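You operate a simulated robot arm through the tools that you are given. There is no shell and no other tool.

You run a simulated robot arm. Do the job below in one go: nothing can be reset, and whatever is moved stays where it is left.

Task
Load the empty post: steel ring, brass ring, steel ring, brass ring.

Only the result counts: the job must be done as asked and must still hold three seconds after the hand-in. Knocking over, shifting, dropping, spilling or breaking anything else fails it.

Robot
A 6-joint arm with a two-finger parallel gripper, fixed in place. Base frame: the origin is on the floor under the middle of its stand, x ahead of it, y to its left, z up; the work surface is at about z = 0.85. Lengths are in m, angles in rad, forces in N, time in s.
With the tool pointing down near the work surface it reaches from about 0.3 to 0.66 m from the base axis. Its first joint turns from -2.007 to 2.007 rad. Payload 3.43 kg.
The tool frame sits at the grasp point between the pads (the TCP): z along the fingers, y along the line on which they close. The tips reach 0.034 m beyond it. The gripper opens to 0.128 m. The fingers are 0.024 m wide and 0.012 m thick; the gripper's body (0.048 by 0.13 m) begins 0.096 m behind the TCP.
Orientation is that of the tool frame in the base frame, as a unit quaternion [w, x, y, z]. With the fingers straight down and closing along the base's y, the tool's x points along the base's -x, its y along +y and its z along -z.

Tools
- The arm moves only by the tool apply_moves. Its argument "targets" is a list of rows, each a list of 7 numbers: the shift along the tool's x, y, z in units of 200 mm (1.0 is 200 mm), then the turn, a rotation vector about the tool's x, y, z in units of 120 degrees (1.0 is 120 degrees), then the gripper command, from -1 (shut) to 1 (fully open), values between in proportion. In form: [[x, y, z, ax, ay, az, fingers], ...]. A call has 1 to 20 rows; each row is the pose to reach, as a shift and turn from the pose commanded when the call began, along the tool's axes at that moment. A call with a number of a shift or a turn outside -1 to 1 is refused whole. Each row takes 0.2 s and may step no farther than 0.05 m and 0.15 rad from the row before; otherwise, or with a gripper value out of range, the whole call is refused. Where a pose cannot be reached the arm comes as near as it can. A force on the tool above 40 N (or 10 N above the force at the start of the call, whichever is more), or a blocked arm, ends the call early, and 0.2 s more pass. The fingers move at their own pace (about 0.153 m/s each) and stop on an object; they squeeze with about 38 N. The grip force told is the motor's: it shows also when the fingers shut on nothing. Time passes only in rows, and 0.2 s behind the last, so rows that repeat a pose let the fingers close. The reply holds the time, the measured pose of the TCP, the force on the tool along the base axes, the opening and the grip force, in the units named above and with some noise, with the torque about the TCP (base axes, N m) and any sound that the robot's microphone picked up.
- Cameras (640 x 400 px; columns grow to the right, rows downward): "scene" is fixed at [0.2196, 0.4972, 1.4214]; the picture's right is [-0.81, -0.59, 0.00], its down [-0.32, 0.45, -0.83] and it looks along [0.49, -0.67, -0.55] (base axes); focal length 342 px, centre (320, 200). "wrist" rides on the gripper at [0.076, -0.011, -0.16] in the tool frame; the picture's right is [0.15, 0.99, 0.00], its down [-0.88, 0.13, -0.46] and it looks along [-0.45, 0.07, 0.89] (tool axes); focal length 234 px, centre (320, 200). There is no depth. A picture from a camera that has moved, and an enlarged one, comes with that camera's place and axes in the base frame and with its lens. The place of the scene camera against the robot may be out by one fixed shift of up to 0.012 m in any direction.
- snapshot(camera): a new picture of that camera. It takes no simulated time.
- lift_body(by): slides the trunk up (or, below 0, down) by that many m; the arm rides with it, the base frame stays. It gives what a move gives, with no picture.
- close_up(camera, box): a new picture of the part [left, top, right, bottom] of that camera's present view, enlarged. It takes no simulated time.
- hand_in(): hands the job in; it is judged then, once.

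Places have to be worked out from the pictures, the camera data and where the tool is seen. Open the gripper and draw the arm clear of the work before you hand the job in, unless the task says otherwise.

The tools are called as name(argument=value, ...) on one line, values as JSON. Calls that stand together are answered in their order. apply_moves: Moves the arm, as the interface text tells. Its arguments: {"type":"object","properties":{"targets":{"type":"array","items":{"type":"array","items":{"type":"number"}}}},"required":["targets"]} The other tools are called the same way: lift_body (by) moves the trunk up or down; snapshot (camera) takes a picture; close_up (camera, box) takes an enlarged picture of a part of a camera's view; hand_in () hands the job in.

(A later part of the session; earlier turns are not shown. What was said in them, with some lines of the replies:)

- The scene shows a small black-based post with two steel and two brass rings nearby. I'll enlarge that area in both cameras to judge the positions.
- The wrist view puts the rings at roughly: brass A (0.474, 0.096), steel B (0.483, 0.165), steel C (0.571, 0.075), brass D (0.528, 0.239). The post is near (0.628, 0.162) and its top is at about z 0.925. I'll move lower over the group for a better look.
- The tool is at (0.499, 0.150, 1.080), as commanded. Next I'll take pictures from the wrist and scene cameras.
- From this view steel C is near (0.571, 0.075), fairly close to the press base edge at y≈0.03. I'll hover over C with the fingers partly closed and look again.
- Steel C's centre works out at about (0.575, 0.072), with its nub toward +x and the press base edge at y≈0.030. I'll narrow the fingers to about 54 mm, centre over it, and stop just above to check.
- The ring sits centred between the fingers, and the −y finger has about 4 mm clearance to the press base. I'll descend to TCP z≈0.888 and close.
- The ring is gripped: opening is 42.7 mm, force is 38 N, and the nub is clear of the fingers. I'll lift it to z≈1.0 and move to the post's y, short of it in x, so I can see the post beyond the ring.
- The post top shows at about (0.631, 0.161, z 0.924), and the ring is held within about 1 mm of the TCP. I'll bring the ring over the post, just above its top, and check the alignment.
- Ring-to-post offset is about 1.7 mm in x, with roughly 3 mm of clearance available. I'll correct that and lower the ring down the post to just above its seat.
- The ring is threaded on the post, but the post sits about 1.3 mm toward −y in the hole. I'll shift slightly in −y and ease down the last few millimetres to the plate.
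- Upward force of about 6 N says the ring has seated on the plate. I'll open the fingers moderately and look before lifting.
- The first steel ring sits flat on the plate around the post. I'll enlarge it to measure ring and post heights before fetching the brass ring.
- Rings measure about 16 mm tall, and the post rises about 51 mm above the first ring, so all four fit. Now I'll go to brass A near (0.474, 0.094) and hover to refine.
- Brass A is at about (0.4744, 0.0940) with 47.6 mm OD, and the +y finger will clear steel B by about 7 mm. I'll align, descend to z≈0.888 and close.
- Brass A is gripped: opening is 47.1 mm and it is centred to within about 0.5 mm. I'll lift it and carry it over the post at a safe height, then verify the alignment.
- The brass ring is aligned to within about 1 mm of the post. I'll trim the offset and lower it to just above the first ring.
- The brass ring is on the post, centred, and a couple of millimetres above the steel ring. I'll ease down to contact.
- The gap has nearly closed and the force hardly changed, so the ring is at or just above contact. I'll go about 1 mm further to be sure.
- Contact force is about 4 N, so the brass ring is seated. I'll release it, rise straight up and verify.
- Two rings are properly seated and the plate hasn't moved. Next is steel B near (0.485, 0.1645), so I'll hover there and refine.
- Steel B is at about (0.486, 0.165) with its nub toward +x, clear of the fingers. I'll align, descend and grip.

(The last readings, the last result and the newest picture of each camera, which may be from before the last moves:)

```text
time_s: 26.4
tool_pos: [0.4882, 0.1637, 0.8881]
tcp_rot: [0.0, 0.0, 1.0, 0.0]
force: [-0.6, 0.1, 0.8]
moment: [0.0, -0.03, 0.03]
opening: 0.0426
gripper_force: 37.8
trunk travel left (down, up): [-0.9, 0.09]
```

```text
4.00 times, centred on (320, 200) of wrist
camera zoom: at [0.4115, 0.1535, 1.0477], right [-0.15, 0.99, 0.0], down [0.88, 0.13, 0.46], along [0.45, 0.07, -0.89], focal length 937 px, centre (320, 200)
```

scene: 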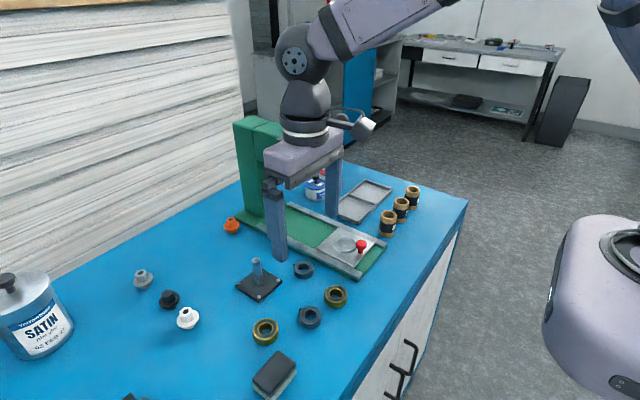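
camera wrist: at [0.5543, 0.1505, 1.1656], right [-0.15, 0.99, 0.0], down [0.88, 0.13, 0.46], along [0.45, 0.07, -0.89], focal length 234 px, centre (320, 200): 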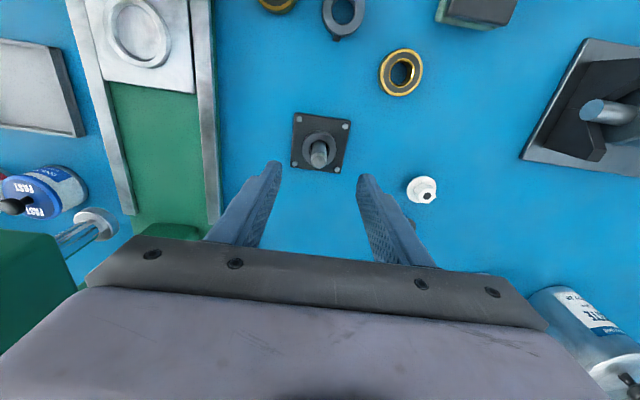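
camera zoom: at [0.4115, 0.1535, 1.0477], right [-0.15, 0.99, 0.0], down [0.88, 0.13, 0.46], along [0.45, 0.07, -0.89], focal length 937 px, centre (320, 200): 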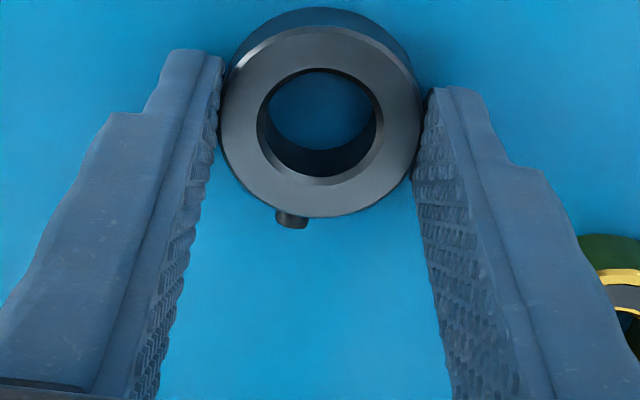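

Steel B is gripped at 42.6 mm, sitting about 1.5 mm toward −x of the TCP. I'll carry it over the post with that offset compensated.

apply_moves(targets=[[0, 0, -0.1, 0, 0, 0, -1], [0, 0, -0.25, 0, 0, 0, -1], [0, 0, -0.4, 0, 0, 0, -1], [0, 0, -0.56, 0, 0, 0, -1], [-0.18, -0.005, -0.56, 0, 0, 0, -1], [-0.36, -0.01, -0.56, 0, 0, 0, -1], [-0.54, -0.015, -0.56, 0, 0, 0, -1], [-0.7225, -0.0205, -0.56, 0, 0, 0, -1], [-0.7225, -0.0205, -0.47, 0, 0, 0, -1], [-0.7225, -0.0205, -0.47, 0, 0, 0, -1]])

close_up(camera="wrist", box=[240, 140, 400, 240])

close_up(camera="wrist", box=[300, 155, 340, 180])

```text
time_s: 28.6
tool_pos: [0.6307, 0.1592, 0.9831]
tcp_rot: [-0.001, 0.0, 1.0, 0.0]
force: [0.1, 0.6, -1.1]
moment: [-0.02, 0.01, 0.04]
opening: 0.0428
gripper_force: 38.1
trunk travel left (down, up): [-0.9, 0.09]
```

```text
4.00 times, centred on (320, 190) of wrist
camera zoom: at [0.5555, 0.1492, 1.142], right [-0.15, 0.99, 0.0], down [0.88, 0.13, 0.45], along [0.45, 0.07, -0.89], focal length 937 px, centre (320, 240)
```

zoom: 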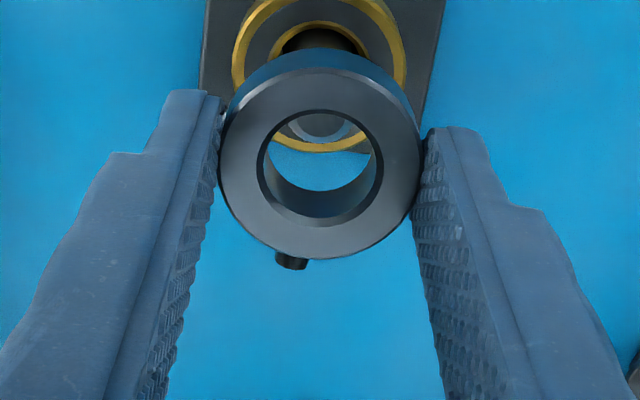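

```text
16.00 times, centred on (320, 168) of wrist
camera zoom: at [0.5555, 0.1492, 1.142], right [-0.15, 0.99, 0.0], down [0.88, 0.13, 0.45], along [0.45, 0.07, -0.89], focal length 3747 px, centre (320, 720)
```

zoom: 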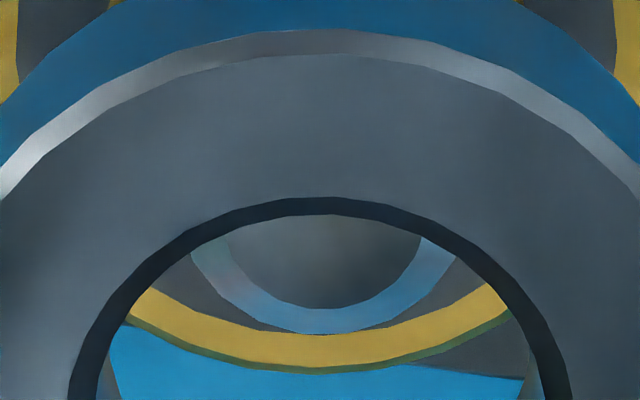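

Ring and post are aligned to within about 0.6 mm. I'll lower it down the post to just above the brass ring.

apply_moves(targets=[[0.002, 0, 0.06, 0, 0, 0, -1], [0.002, 0, 0.12, 0, 0, 0, -1], [0.002, 0, 0.18, 0, 0, 0, -1], [0.002, 0, 0.22, 0, 0, 0, -1], [0.002, 0, 0.24, 0, 0, 0, -1], [0.002, 0, 0.24, 0, 0, 0, -1]])

close_up(camera="wrist", box=[240, 140, 400, 240])

close_up(camera="scene", box=[230, 250, 294, 290])

```text
time_s: 30.0
tool_pos: [0.6307, 0.1609, 0.9346]
tcp_rot: [0.0, 0.0, 1.0, -0.001]
force: [-0.2, 1.0, -1.4]
moment: [0.05, 0.01, -0.01]
opening: 0.0429
gripper_force: 37.9
trunk travel left (down, up): [-0.9, 0.09]
```

```text
4.00 times, centred on (320, 190) of wrist
camera zoom: at [0.5549, 0.1498, 1.0937], right [-0.15, 0.99, 0.0], down [0.88, 0.13, 0.46], along [0.45, 0.07, -0.89], focal length 937 px, centre (320, 240)
```

zoom: 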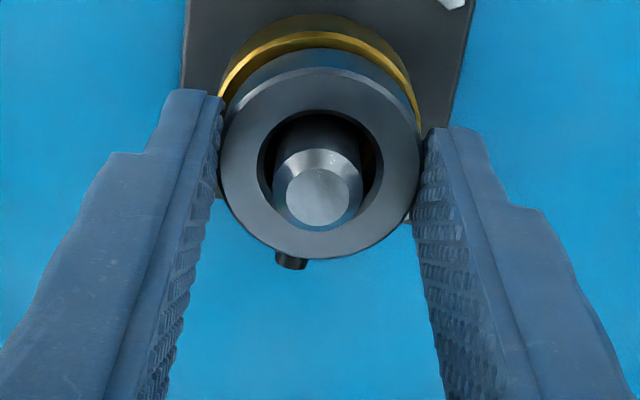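

```text
10.00 times, centred on (262, 270) of scene
camera zoom: at [0.2196, 0.4972, 1.4214], right [-0.81, -0.59, 0.0], down [-0.32, 0.45, -0.83], along [0.49, -0.67, -0.55], focal length 3420 px, centre (900, -500)
```

zoom: 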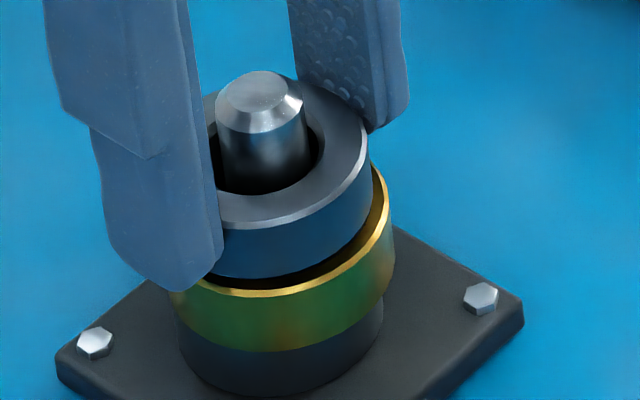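

The steel ring is threaded with a small gap left. I'll ease it down toward contact.

apply_moves(targets=[[0, 0, 0.009, 0, 0, 0, -1], [0, 0, 0.018, 0, 0, 0, -1], [0, 0, 0.022, 0, 0, 0, -1], [0, 0, 0.022, 0, 0, 0, -1]])

close_up(camera="scene", box=[230, 250, 294, 290])

```text
time_s: 31.0
tool_pos: [0.6304, 0.1607, 0.9322]
tcp_rot: [0.002, 0.0, 1.0, 0.001]
force: [-1.4, -0.6, 13.2]
moment: [-0.16, 0.2, 0.06]
opening: 0.0425
gripper_force: 37.5
trunk travel left (down, up): [-0.9, 0.09]
```

```text
10.00 times, centred on (262, 270) of scene
camera zoom: at [0.2196, 0.4972, 1.4214], right [-0.81, -0.59, 0.0], down [-0.32, 0.45, -0.83], along [0.49, -0.67, -0.55], focal length 3420 px, centre (900, -500)
```

zoom: 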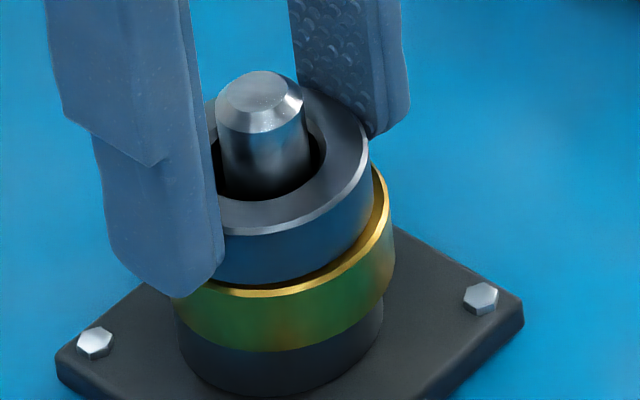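

Upward force reads 13 N at TCP z≈0.932, about 1–2 mm above where I expected the seat. I'll look closely at the gap before releasing.

close_up(camera="scene", box=[244, 262, 276, 282])

close_up(camera="wrist", box=[280, 140, 360, 200])

```text
16.00 times, centred on (260, 272) of scene
camera zoom: at [0.2196, 0.4972, 1.4214], right [-0.81, -0.59, 0.0], down [-0.32, 0.45, -0.83], along [0.49, -0.67, -0.55], focal length 5472 px, centre (1280, -952)
```

zoom: 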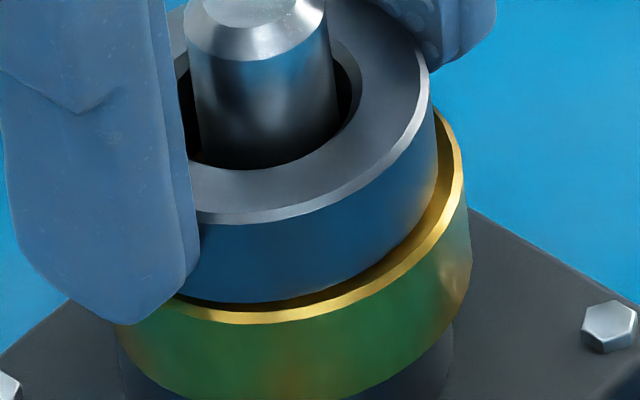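

```text
6.67 times, centred on (320, 170) of wrist
camera zoom: at [0.5543, 0.1494, 1.0914], right [-0.15, 0.99, 0.0], down [0.88, 0.13, 0.46], along [0.45, 0.07, -0.89], focal length 1561 px, centre (320, 400)
```

zoom: 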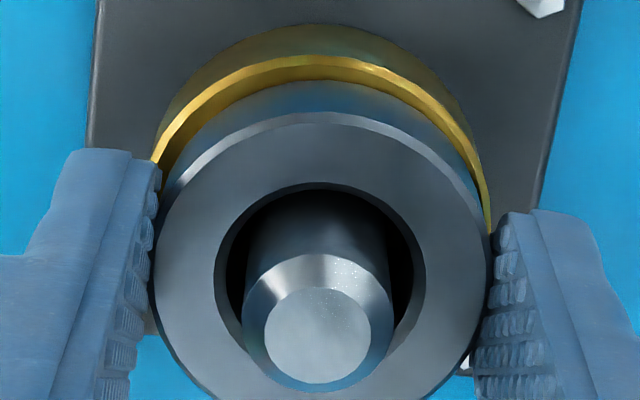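

The steel ring appears to rest flush on the brass face and is seated. I'll relieve the pressure by about 2 mm of command, then open and rise.

apply_moves(targets=[[0, 0, -0.01, 0, 0, 0, -1], [0, 0, -0.01, 0, 0, 0, -1]])

close_up(camera="scene", box=[244, 262, 276, 282])

```text
time_s: 31.6
tool_pos: [0.6325, 0.1613, 0.9328]
tcp_rot: [0.002, 0.0, 1.0, -0.001]
force: [1.7, 0.8, 5.7]
moment: [0.05, -0.12, -0.01]
opening: 0.0428
gripper_force: 37.9
trunk travel left (down, up): [-0.9, 0.09]
```

```text
16.00 times, centred on (260, 272) of scene
camera zoom: at [0.2196, 0.4972, 1.4214], right [-0.81, -0.59, 0.0], down [-0.32, 0.45, -0.83], along [0.49, -0.67, -0.55], focal length 5472 px, centre (1280, -952)
```

zoom: 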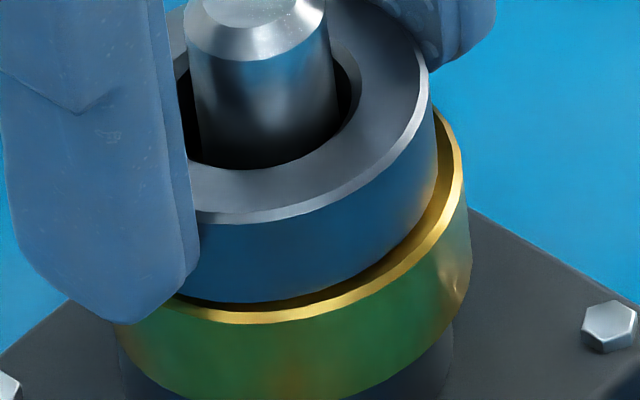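

The picture is unchanged as force dropped to 5.7 N, so the ring is resting on the stack. I'll open the fingers in place and check the ring before rising.

apply_moves(targets=[[0, 0, -0.004, 0, 0, 0, 0.0], [0, 0, -0.008, 0, 0, 0, 0.0], [0, 0, -0.008, 0, 0, 0, 0.0]])

close_up(camera="scene", box=[230, 250, 294, 290])

close_up(camera="wrist", box=[280, 140, 360, 200])

```text
time_s: 32.4
tool_pos: [0.6311, 0.1587, 0.9334]
tcp_rot: [0.0, 0.0, 1.0, 0.0]
force: [-0.8, 0.7, 0.0]
moment: [-0.03, 0.02, -0.01]
opening: 0.0641
gripper_force: 0.0
trunk travel left (down, up): [-0.9, 0.09]
```

```text
10.00 times, centred on (262, 270) of scene
camera zoom: at [0.2196, 0.4972, 1.4214], right [-0.81, -0.59, 0.0], down [-0.32, 0.45, -0.83], along [0.49, -0.67, -0.55], focal length 3420 px, centre (900, -500)
```

zoom: 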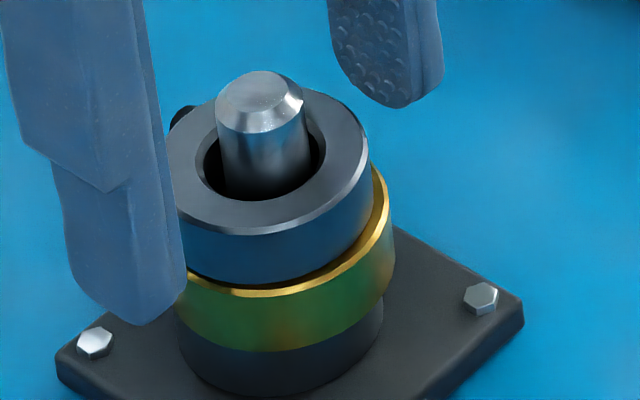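

```text
6.67 times, centred on (320, 170) of wrist
camera zoom: at [0.5551, 0.1494, 1.0929], right [-0.15, 0.99, 0.0], down [0.88, 0.13, 0.46], along [0.45, 0.07, -0.89], focal length 1561 px, centre (320, 400)
```

zoom: 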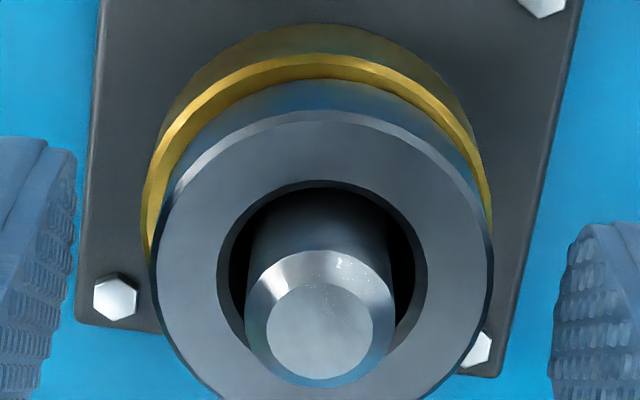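

All three rings sit level, and about 19 mm of post remains for the last one. I'll rise and move to hover over brass D near (0.532, 0.240).

apply_moves(targets=[[0, 0, -0.1, 0, 0, 0, 0], [0, 0, -0.25, 0, 0, 0, 0], [0, 0, -0.4, 0, 0, 0, 0], [0.137, 0.1, -0.4, 0, 0, 0, -0.08], [0.274, 0.2, -0.4, 0, 0, 0, -0.08], [0.411, 0.3, -0.35, 0, 0, 0, -0.08], [0.5495, 0.399, -0.25, 0, 0, 0, -0.08], [0.5495, 0.399, -0.134, 0, 0, 0, -0.08], [0.5495, 0.399, -0.134, 0, 0, 0, -0.08]])

close_up(camera="wrist", box=[240, 120, 400, 220])

close_up(camera="scene", box=[200, 240, 360, 340])

```text
time_s: 34.4
tool_pos: [0.5197, 0.2409, 0.962]
tcp_rot: [0.001, 0.0, 1.0, -0.001]
force: [0.2, 0.1, 0.2]
moment: [-0.01, -0.02, 0.01]
opening: 0.0592
gripper_force: 0.0
trunk travel left (down, up): [-0.9, 0.09]
```

```text
4.00 times, centred on (320, 170) of wrist
camera zoom: at [0.4439, 0.2294, 1.1202], right [-0.15, 0.99, 0.0], down [0.88, 0.13, 0.46], along [0.45, 0.07, -0.89], focal length 937 px, centre (320, 320)
```

zoom: 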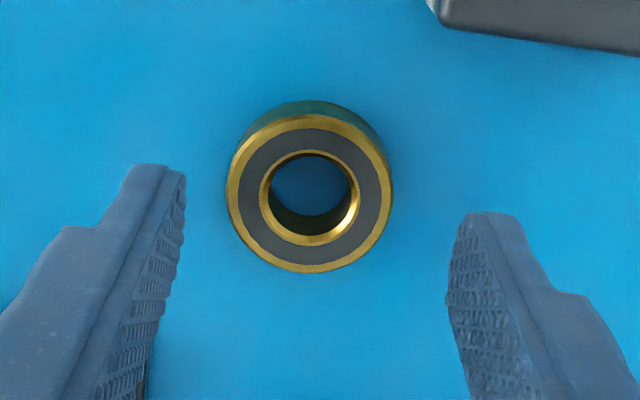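

```text
4.00 times, centred on (280, 290) of scene
camera zoom: at [0.2196, 0.4972, 1.4214], right [-0.81, -0.59, 0.0], down [-0.32, 0.45, -0.83], along [0.49, -0.67, -0.55], focal length 1368 px, centre (480, -160)
```

zoom: 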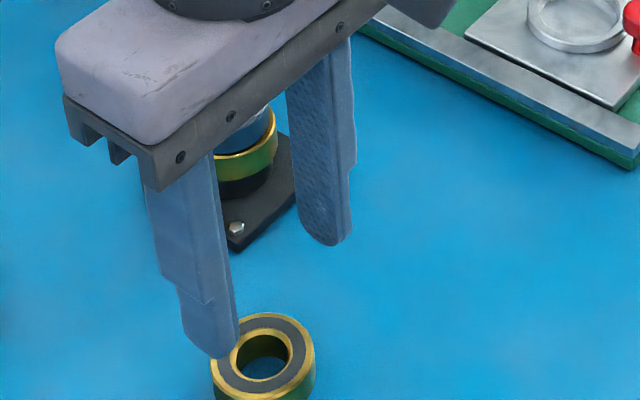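

Brass D is at about (0.533, 0.240). I'll align over it, descend and grip.

apply_moves(targets=[[-0.063, -0.002, 0, 0, 0, 0, -0.08], [-0.063, -0.002, 0.1, 0, 0, 0, -0.08], [-0.063, -0.002, 0.2, 0, 0, 0, -0.08], [-0.063, -0.002, 0.3, 0, 0, 0, -0.08], [-0.063, -0.002, 0.36, 0, 0, 0, -0.08], [-0.063, -0.002, 0.36, 0, 0, 0, -0.08], [-0.063, -0.002, 0.36, 0, 0, 0, -1], [-0.063, -0.002, 0.36, 0, 0, 0, -1], [-0.063, -0.002, 0.36, 0, 0, 0, -1]])

close_up(camera="wrist", box=[240, 150, 400, 250])

```text
time_s: 36.4
tool_pos: [0.5335, 0.2391, 0.888]
tcp_rot: [0.0, 0.0, 1.0, 0.0]
force: [0.3, 0.8, 0.2]
moment: [0.01, -0.01, 0.0]
opening: 0.0471
gripper_force: 38.4
trunk travel left (down, up): [-0.9, 0.09]
```

```text
4.00 times, centred on (320, 200) of wrist
camera zoom: at [0.4574, 0.2283, 1.0479], right [-0.15, 0.99, 0.0], down [0.88, 0.13, 0.46], along [0.45, 0.07, -0.89], focal length 937 px, centre (320, 200)
```

zoom: 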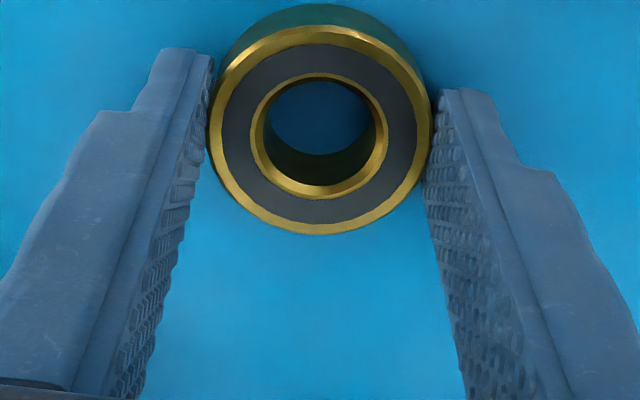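

Brass D is gripped at 47.1 mm and well centred. I'll lift it and carry it over the post.

apply_moves(targets=[[0, 0, -0.1, 0, 0, 0, -1], [0, 0, -0.25, 0, 0, 0, -1], [0, 0, -0.4, 0, 0, 0, -1], [0, 0, -0.6, 0, 0, 0, -1], [-0.119, -0.0995, -0.6, 0, 0, 0, -1], [-0.238, -0.199, -0.6, 0, 0, 0, -1], [-0.357, -0.2985, -0.6, 0, 0, 0, -1], [-0.477, -0.398, -0.6, 0, 0, 0, -1], [-0.477, -0.398, -0.47, 0, 0, 0, -1], [-0.477, -0.398, -0.47, 0, 0, 0, -1]])

close_up(camera="wrist", box=[240, 140, 400, 240])

close_up(camera="wrist", box=[300, 155, 340, 180])

close_up(camera="scene", box=[230, 240, 294, 280])

```text
time_s: 38.6
tool_pos: [0.6296, 0.1596, 0.9832]
tcp_rot: [0.0, 0.001, 1.0, 0.0]
force: [-0.7, -1.0, -1.8]
moment: [0.01, 0.0, -0.01]
opening: 0.0471
gripper_force: 37.8
trunk travel left (down, up): [-0.9, 0.09]
```

```text
4.00 times, centred on (320, 190) of wrist
camera zoom: at [0.5535, 0.1487, 1.1417], right [-0.15, 0.99, 0.0], down [0.88, 0.13, 0.46], along [0.45, 0.07, -0.89], focal length 937 px, centre (320, 240)
```

zoom: 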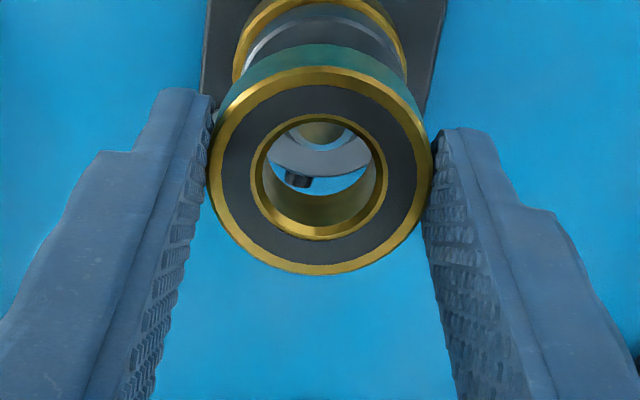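

```text
16.00 times, centred on (320, 168) of wrist
camera zoom: at [0.5535, 0.1487, 1.1417], right [-0.15, 0.99, 0.0], down [0.88, 0.13, 0.46], along [0.45, 0.07, -0.89], focal length 3747 px, centre (320, 720)
```

zoom: 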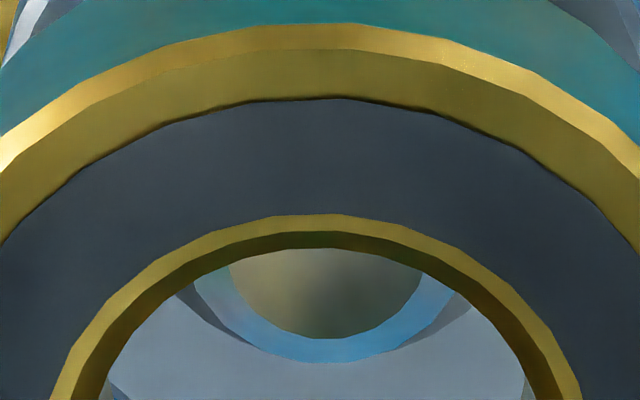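

```text
10.00 times, centred on (262, 260) of scene
camera zoom: at [0.2196, 0.4972, 1.4214], right [-0.81, -0.59, 0.0], down [-0.32, 0.45, -0.83], along [0.49, -0.67, -0.55], focal length 3420 px, centre (900, -400)
```

zoom: 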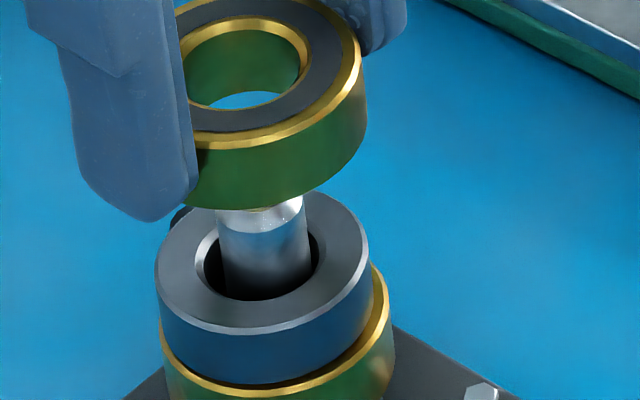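

D is aligned like the previous brass ring, about 1 mm too far in +x. I'll correct that and lower it onto the post to just above the stack.

apply_moves(targets=[[0.005, 0.002, 0, 0, 0, 0, -1], [0.005, 0.002, 0.05, 0, 0, 0, -1], [0.005, 0.002, 0.1, 0, 0, 0, -1], [0.005, 0.002, 0.14, 0, 0, 0, -1], [0.005, 0.002, 0.14, 0, 0, 0, -1]])

close_up(camera="wrist", box=[240, 140, 400, 240])

close_up(camera="scene", box=[230, 245, 294, 285])

```text
time_s: 39.8
tool_pos: [0.6281, 0.1614, 0.9555]
tcp_rot: [0.0, 0.0, 1.0, 0.001]
force: [-0.3, -0.4, -1.6]
moment: [0.0, 0.03, -0.04]
opening: 0.0468
gripper_force: 37.8
trunk travel left (down, up): [-0.9, 0.09]
```

```text
4.00 times, centred on (320, 190) of wrist
camera zoom: at [0.552, 0.1497, 1.1136], right [-0.15, 0.99, 0.0], down [0.88, 0.13, 0.46], along [0.45, 0.07, -0.89], focal length 937 px, centre (320, 240)
```

zoom: 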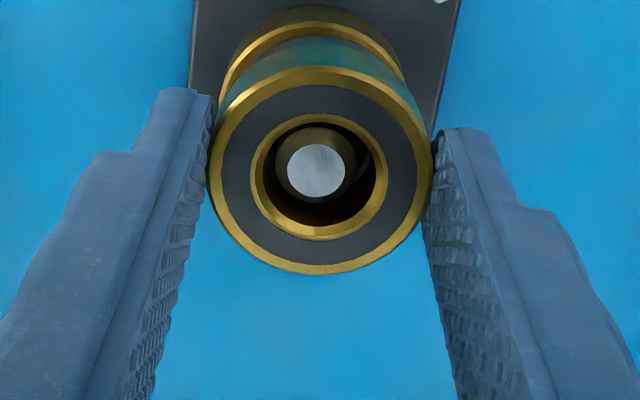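

```text
10.00 times, centred on (262, 265) of scene
camera zoom: at [0.2196, 0.4972, 1.4214], right [-0.81, -0.59, 0.0], down [-0.32, 0.45, -0.83], along [0.49, -0.67, -0.55], focal length 3420 px, centre (900, -450)
```

zoom: 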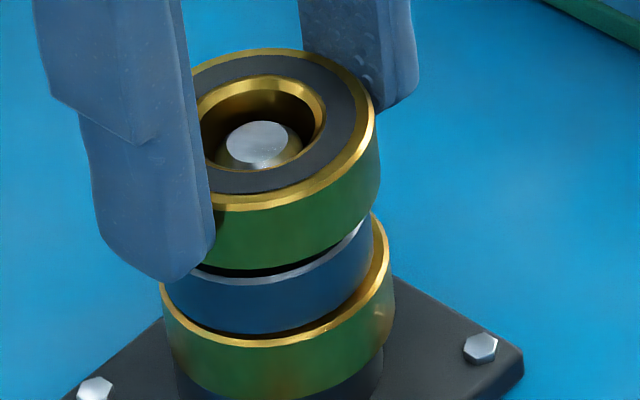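

The last brass ring is around the post top with a few millimetres to go. I'll ease down to contact.

apply_moves(targets=[[0, -0.002, 0.009, 0, 0, 0, -1], [0, -0.002, 0.018, 0, 0, 0, -1], [0, -0.002, 0.025, 0, 0, 0, -1], [0, -0.002, 0.025, 0, 0, 0, -1]])

close_up(camera="scene", box=[230, 245, 294, 285])

```text
time_s: 40.8
tool_pos: [0.6289, 0.1595, 0.9481]
tcp_rot: [0.0, 0.0, 1.0, 0.0]
force: [0.4, -0.2, -1.7]
moment: [-0.03, -0.01, 0.01]
opening: 0.0471
gripper_force: 38.6
trunk travel left (down, up): [-0.9, 0.09]
```

```text
10.00 times, centred on (262, 265) of scene
camera zoom: at [0.2196, 0.4972, 1.4214], right [-0.81, -0.59, 0.0], down [-0.32, 0.45, -0.83], along [0.49, -0.67, -0.55], focal length 3420 px, centre (900, -450)
```

zoom: 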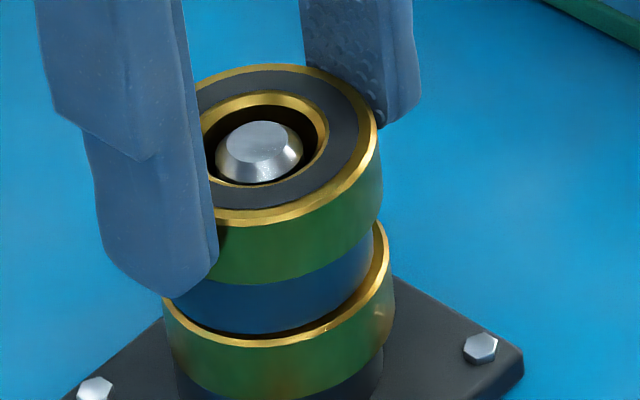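

No contact yet (force still reads only the ring's weight). I'll continue a little further in small steps.

apply_moves(targets=[[0, 0, 0.006, 0, 0, 0, -1], [0, 0, 0.01, 0, 0, 0, -1], [0, 0, 0.01, 0, 0, 0, -1]])

close_up(camera="scene", box=[230, 245, 294, 285])

```text
time_s: 41.6
tool_pos: [0.6273, 0.1596, 0.948]
tcp_rot: [0.001, 0.0, 1.0, 0.0]
force: [0.1, -0.6, 4.4]
moment: [-0.04, 0.1, -0.01]
opening: 0.0471
gripper_force: 38.4
trunk travel left (down, up): [-0.9, 0.09]
```

```text
10.00 times, centred on (262, 265) of scene
camera zoom: at [0.2196, 0.4972, 1.4214], right [-0.81, -0.59, 0.0], down [-0.32, 0.45, -0.83], along [0.49, -0.67, -0.55], focal length 3420 px, centre (900, -450)
```

zoom: 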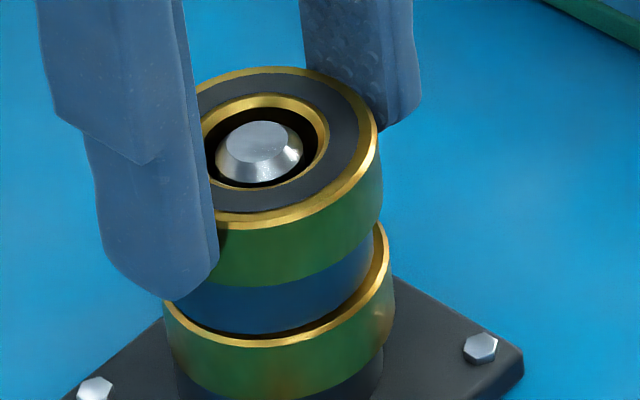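

Contact of about 4–6 N shows the top brass ring is seated. I'll open, rise straight up and check the stack.

apply_moves(targets=[[0, 0, -0.004, 0, 0, 0, 0.03], [0, 0, -0.006, 0, 0, 0, 0.06], [0, 0, -0.006, 0, 0, 0, 0.06], [0, 0, -0.1, 0, 0, 0, 0.06], [0, 0, -0.25, 0, 0, 0, 0.06], [0, 0, -0.4, 0, 0, 0, 0.06], [0, 0, -0.4, 0, 0, 0, 0.06]])

close_up(camera="scene", box=[230, 245, 294, 285])

close_up(camera="wrist", box=[270, 100, 370, 180])

```text
time_s: 43.2
tool_pos: [0.6278, 0.1597, 1.0276]
tcp_rot: [-0.001, 0.0, 1.0, 0.0]
force: [-1.5, 0.0, -0.2]
moment: [0.02, -0.03, 0.04]
opening: 0.0676
gripper_force: 0.1
trunk travel left (down, up): [-0.9, 0.09]
```

```text
10.00 times, centred on (262, 265) of scene
camera zoom: at [0.2196, 0.4972, 1.4214], right [-0.81, -0.59, 0.0], down [-0.32, 0.45, -0.83], along [0.49, -0.67, -0.55], focal length 3420 px, centre (900, -450)
```

zoom: 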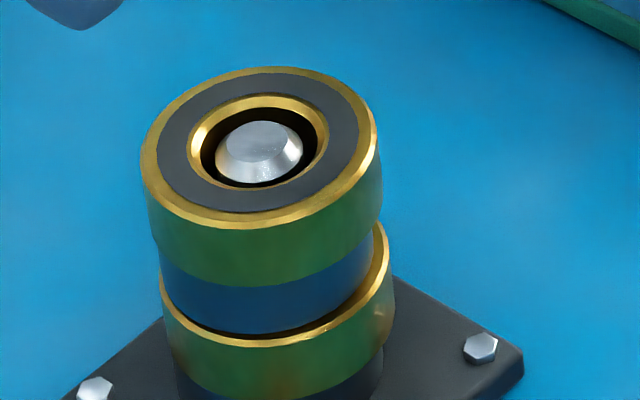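

```text
5.00 times, centred on (320, 140) of wrist
camera zoom: at [0.552, 0.1494, 1.1867], right [-0.15, 0.99, 0.0], down [0.88, 0.13, 0.45], along [0.45, 0.07, -0.89], focal length 1171 px, centre (320, 500)
```

zoom: 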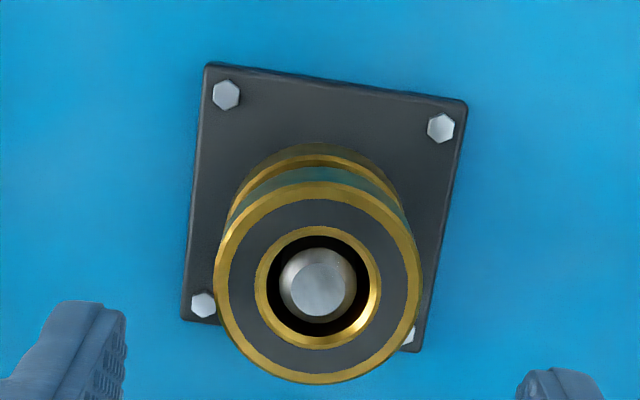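

All four rings are on the post in the order steel, brass, steel, brass, and level. I'll rise and draw the arm back toward its start with the gripper open.

apply_moves(targets=[[0, 0, -0.2, 0, 0, 0, 0.06], [0, 0, -0.4, 0, 0, 0, 0.06], [0.19, 0, -0.55, 0, 0, 0, 0.2], [0.38, 0, -0.65, 0, 0, 0, 0.4], [0.57, 0.05, -0.7, 0, 0, 0, 0.6], [0.76, 0.1, -0.7, 0, 0, 0, 0.8], [0.95, 0.14, -0.7, 0, 0, 0, 1], [0.95, 0.14, -0.7, 0, 0, 0, 1]])

snapshot(camera="scene")

snapshot(camera="wrist")

close_up(camera="scene", box=[220, 230, 316, 290])

```text
time_s: 45.0
tool_pos: [0.4392, 0.1882, 1.1671]
tcp_rot: [0.0, 0.001, 1.0, 0.0]
force: [0.2, -0.6, -0.5]
moment: [0.0, 0.01, -0.01]
opening: 0.1277
gripper_force: 0.1
trunk travel left (down, up): [-0.9, 0.09]
```

```text
taken
```

scene: 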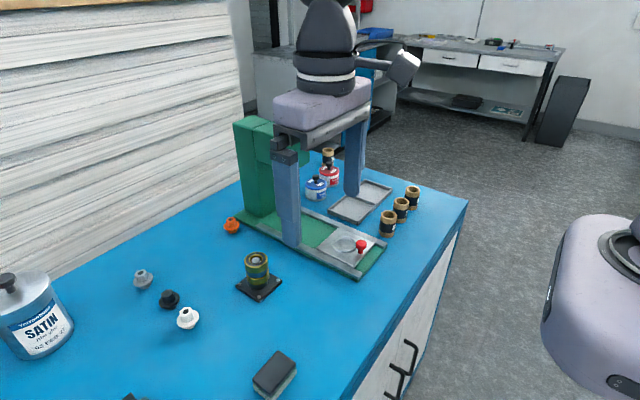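

```text
taken
camera wrist: at [0.3633, 0.1771, 1.3265], right [-0.15, 0.99, 0.0], down [0.88, 0.13, 0.46], along [0.45, 0.07, -0.89], focal length 234 px, centre (320, 200)
```

wrist: 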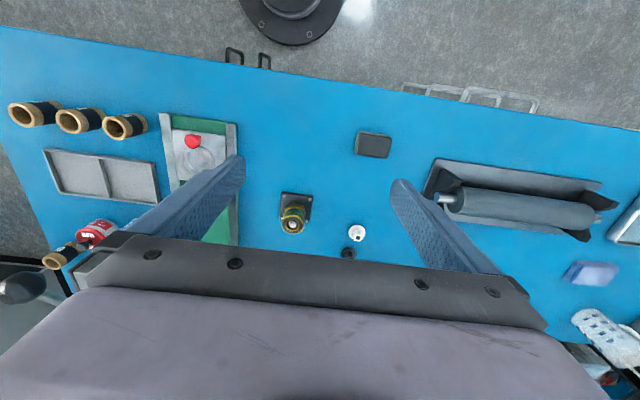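

```text
6.67 times, centred on (268, 260) of scene
camera zoom: at [0.2196, 0.4972, 1.4214], right [-0.81, -0.59, 0.0], down [-0.32, 0.45, -0.83], along [0.49, -0.67, -0.55], focal length 2280 px, centre (667, -200)
```

zoom: 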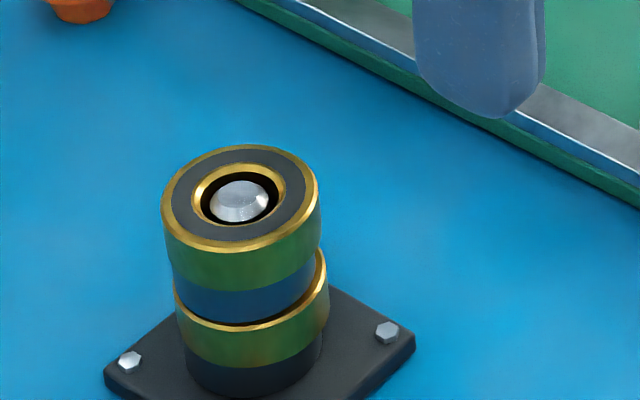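

The stack stands steady on its plate in the order steel, brass, steel, brass from the bottom. Nothing else was disturbed, the gripper is open and the arm is clear, so I'm handing in.

hand_in()

```text
The job is handed in.
```

The post is loaded with all four rings: steel, brass, steel, brass, counting from the bottom up. I took that as the loading order, with the first steel ring resting on the plate.

In the last pictures the stack stands level with the post tip showing through the top ring. The plate hasn't shifted and nothing else in view was moved. The top brass ring sits about 2 mm off centre from the one below, within the clearance of its hole.

The gripper was open and the arm drawn back when I handed the job in. The hand-in was accepted without showing a verdict.
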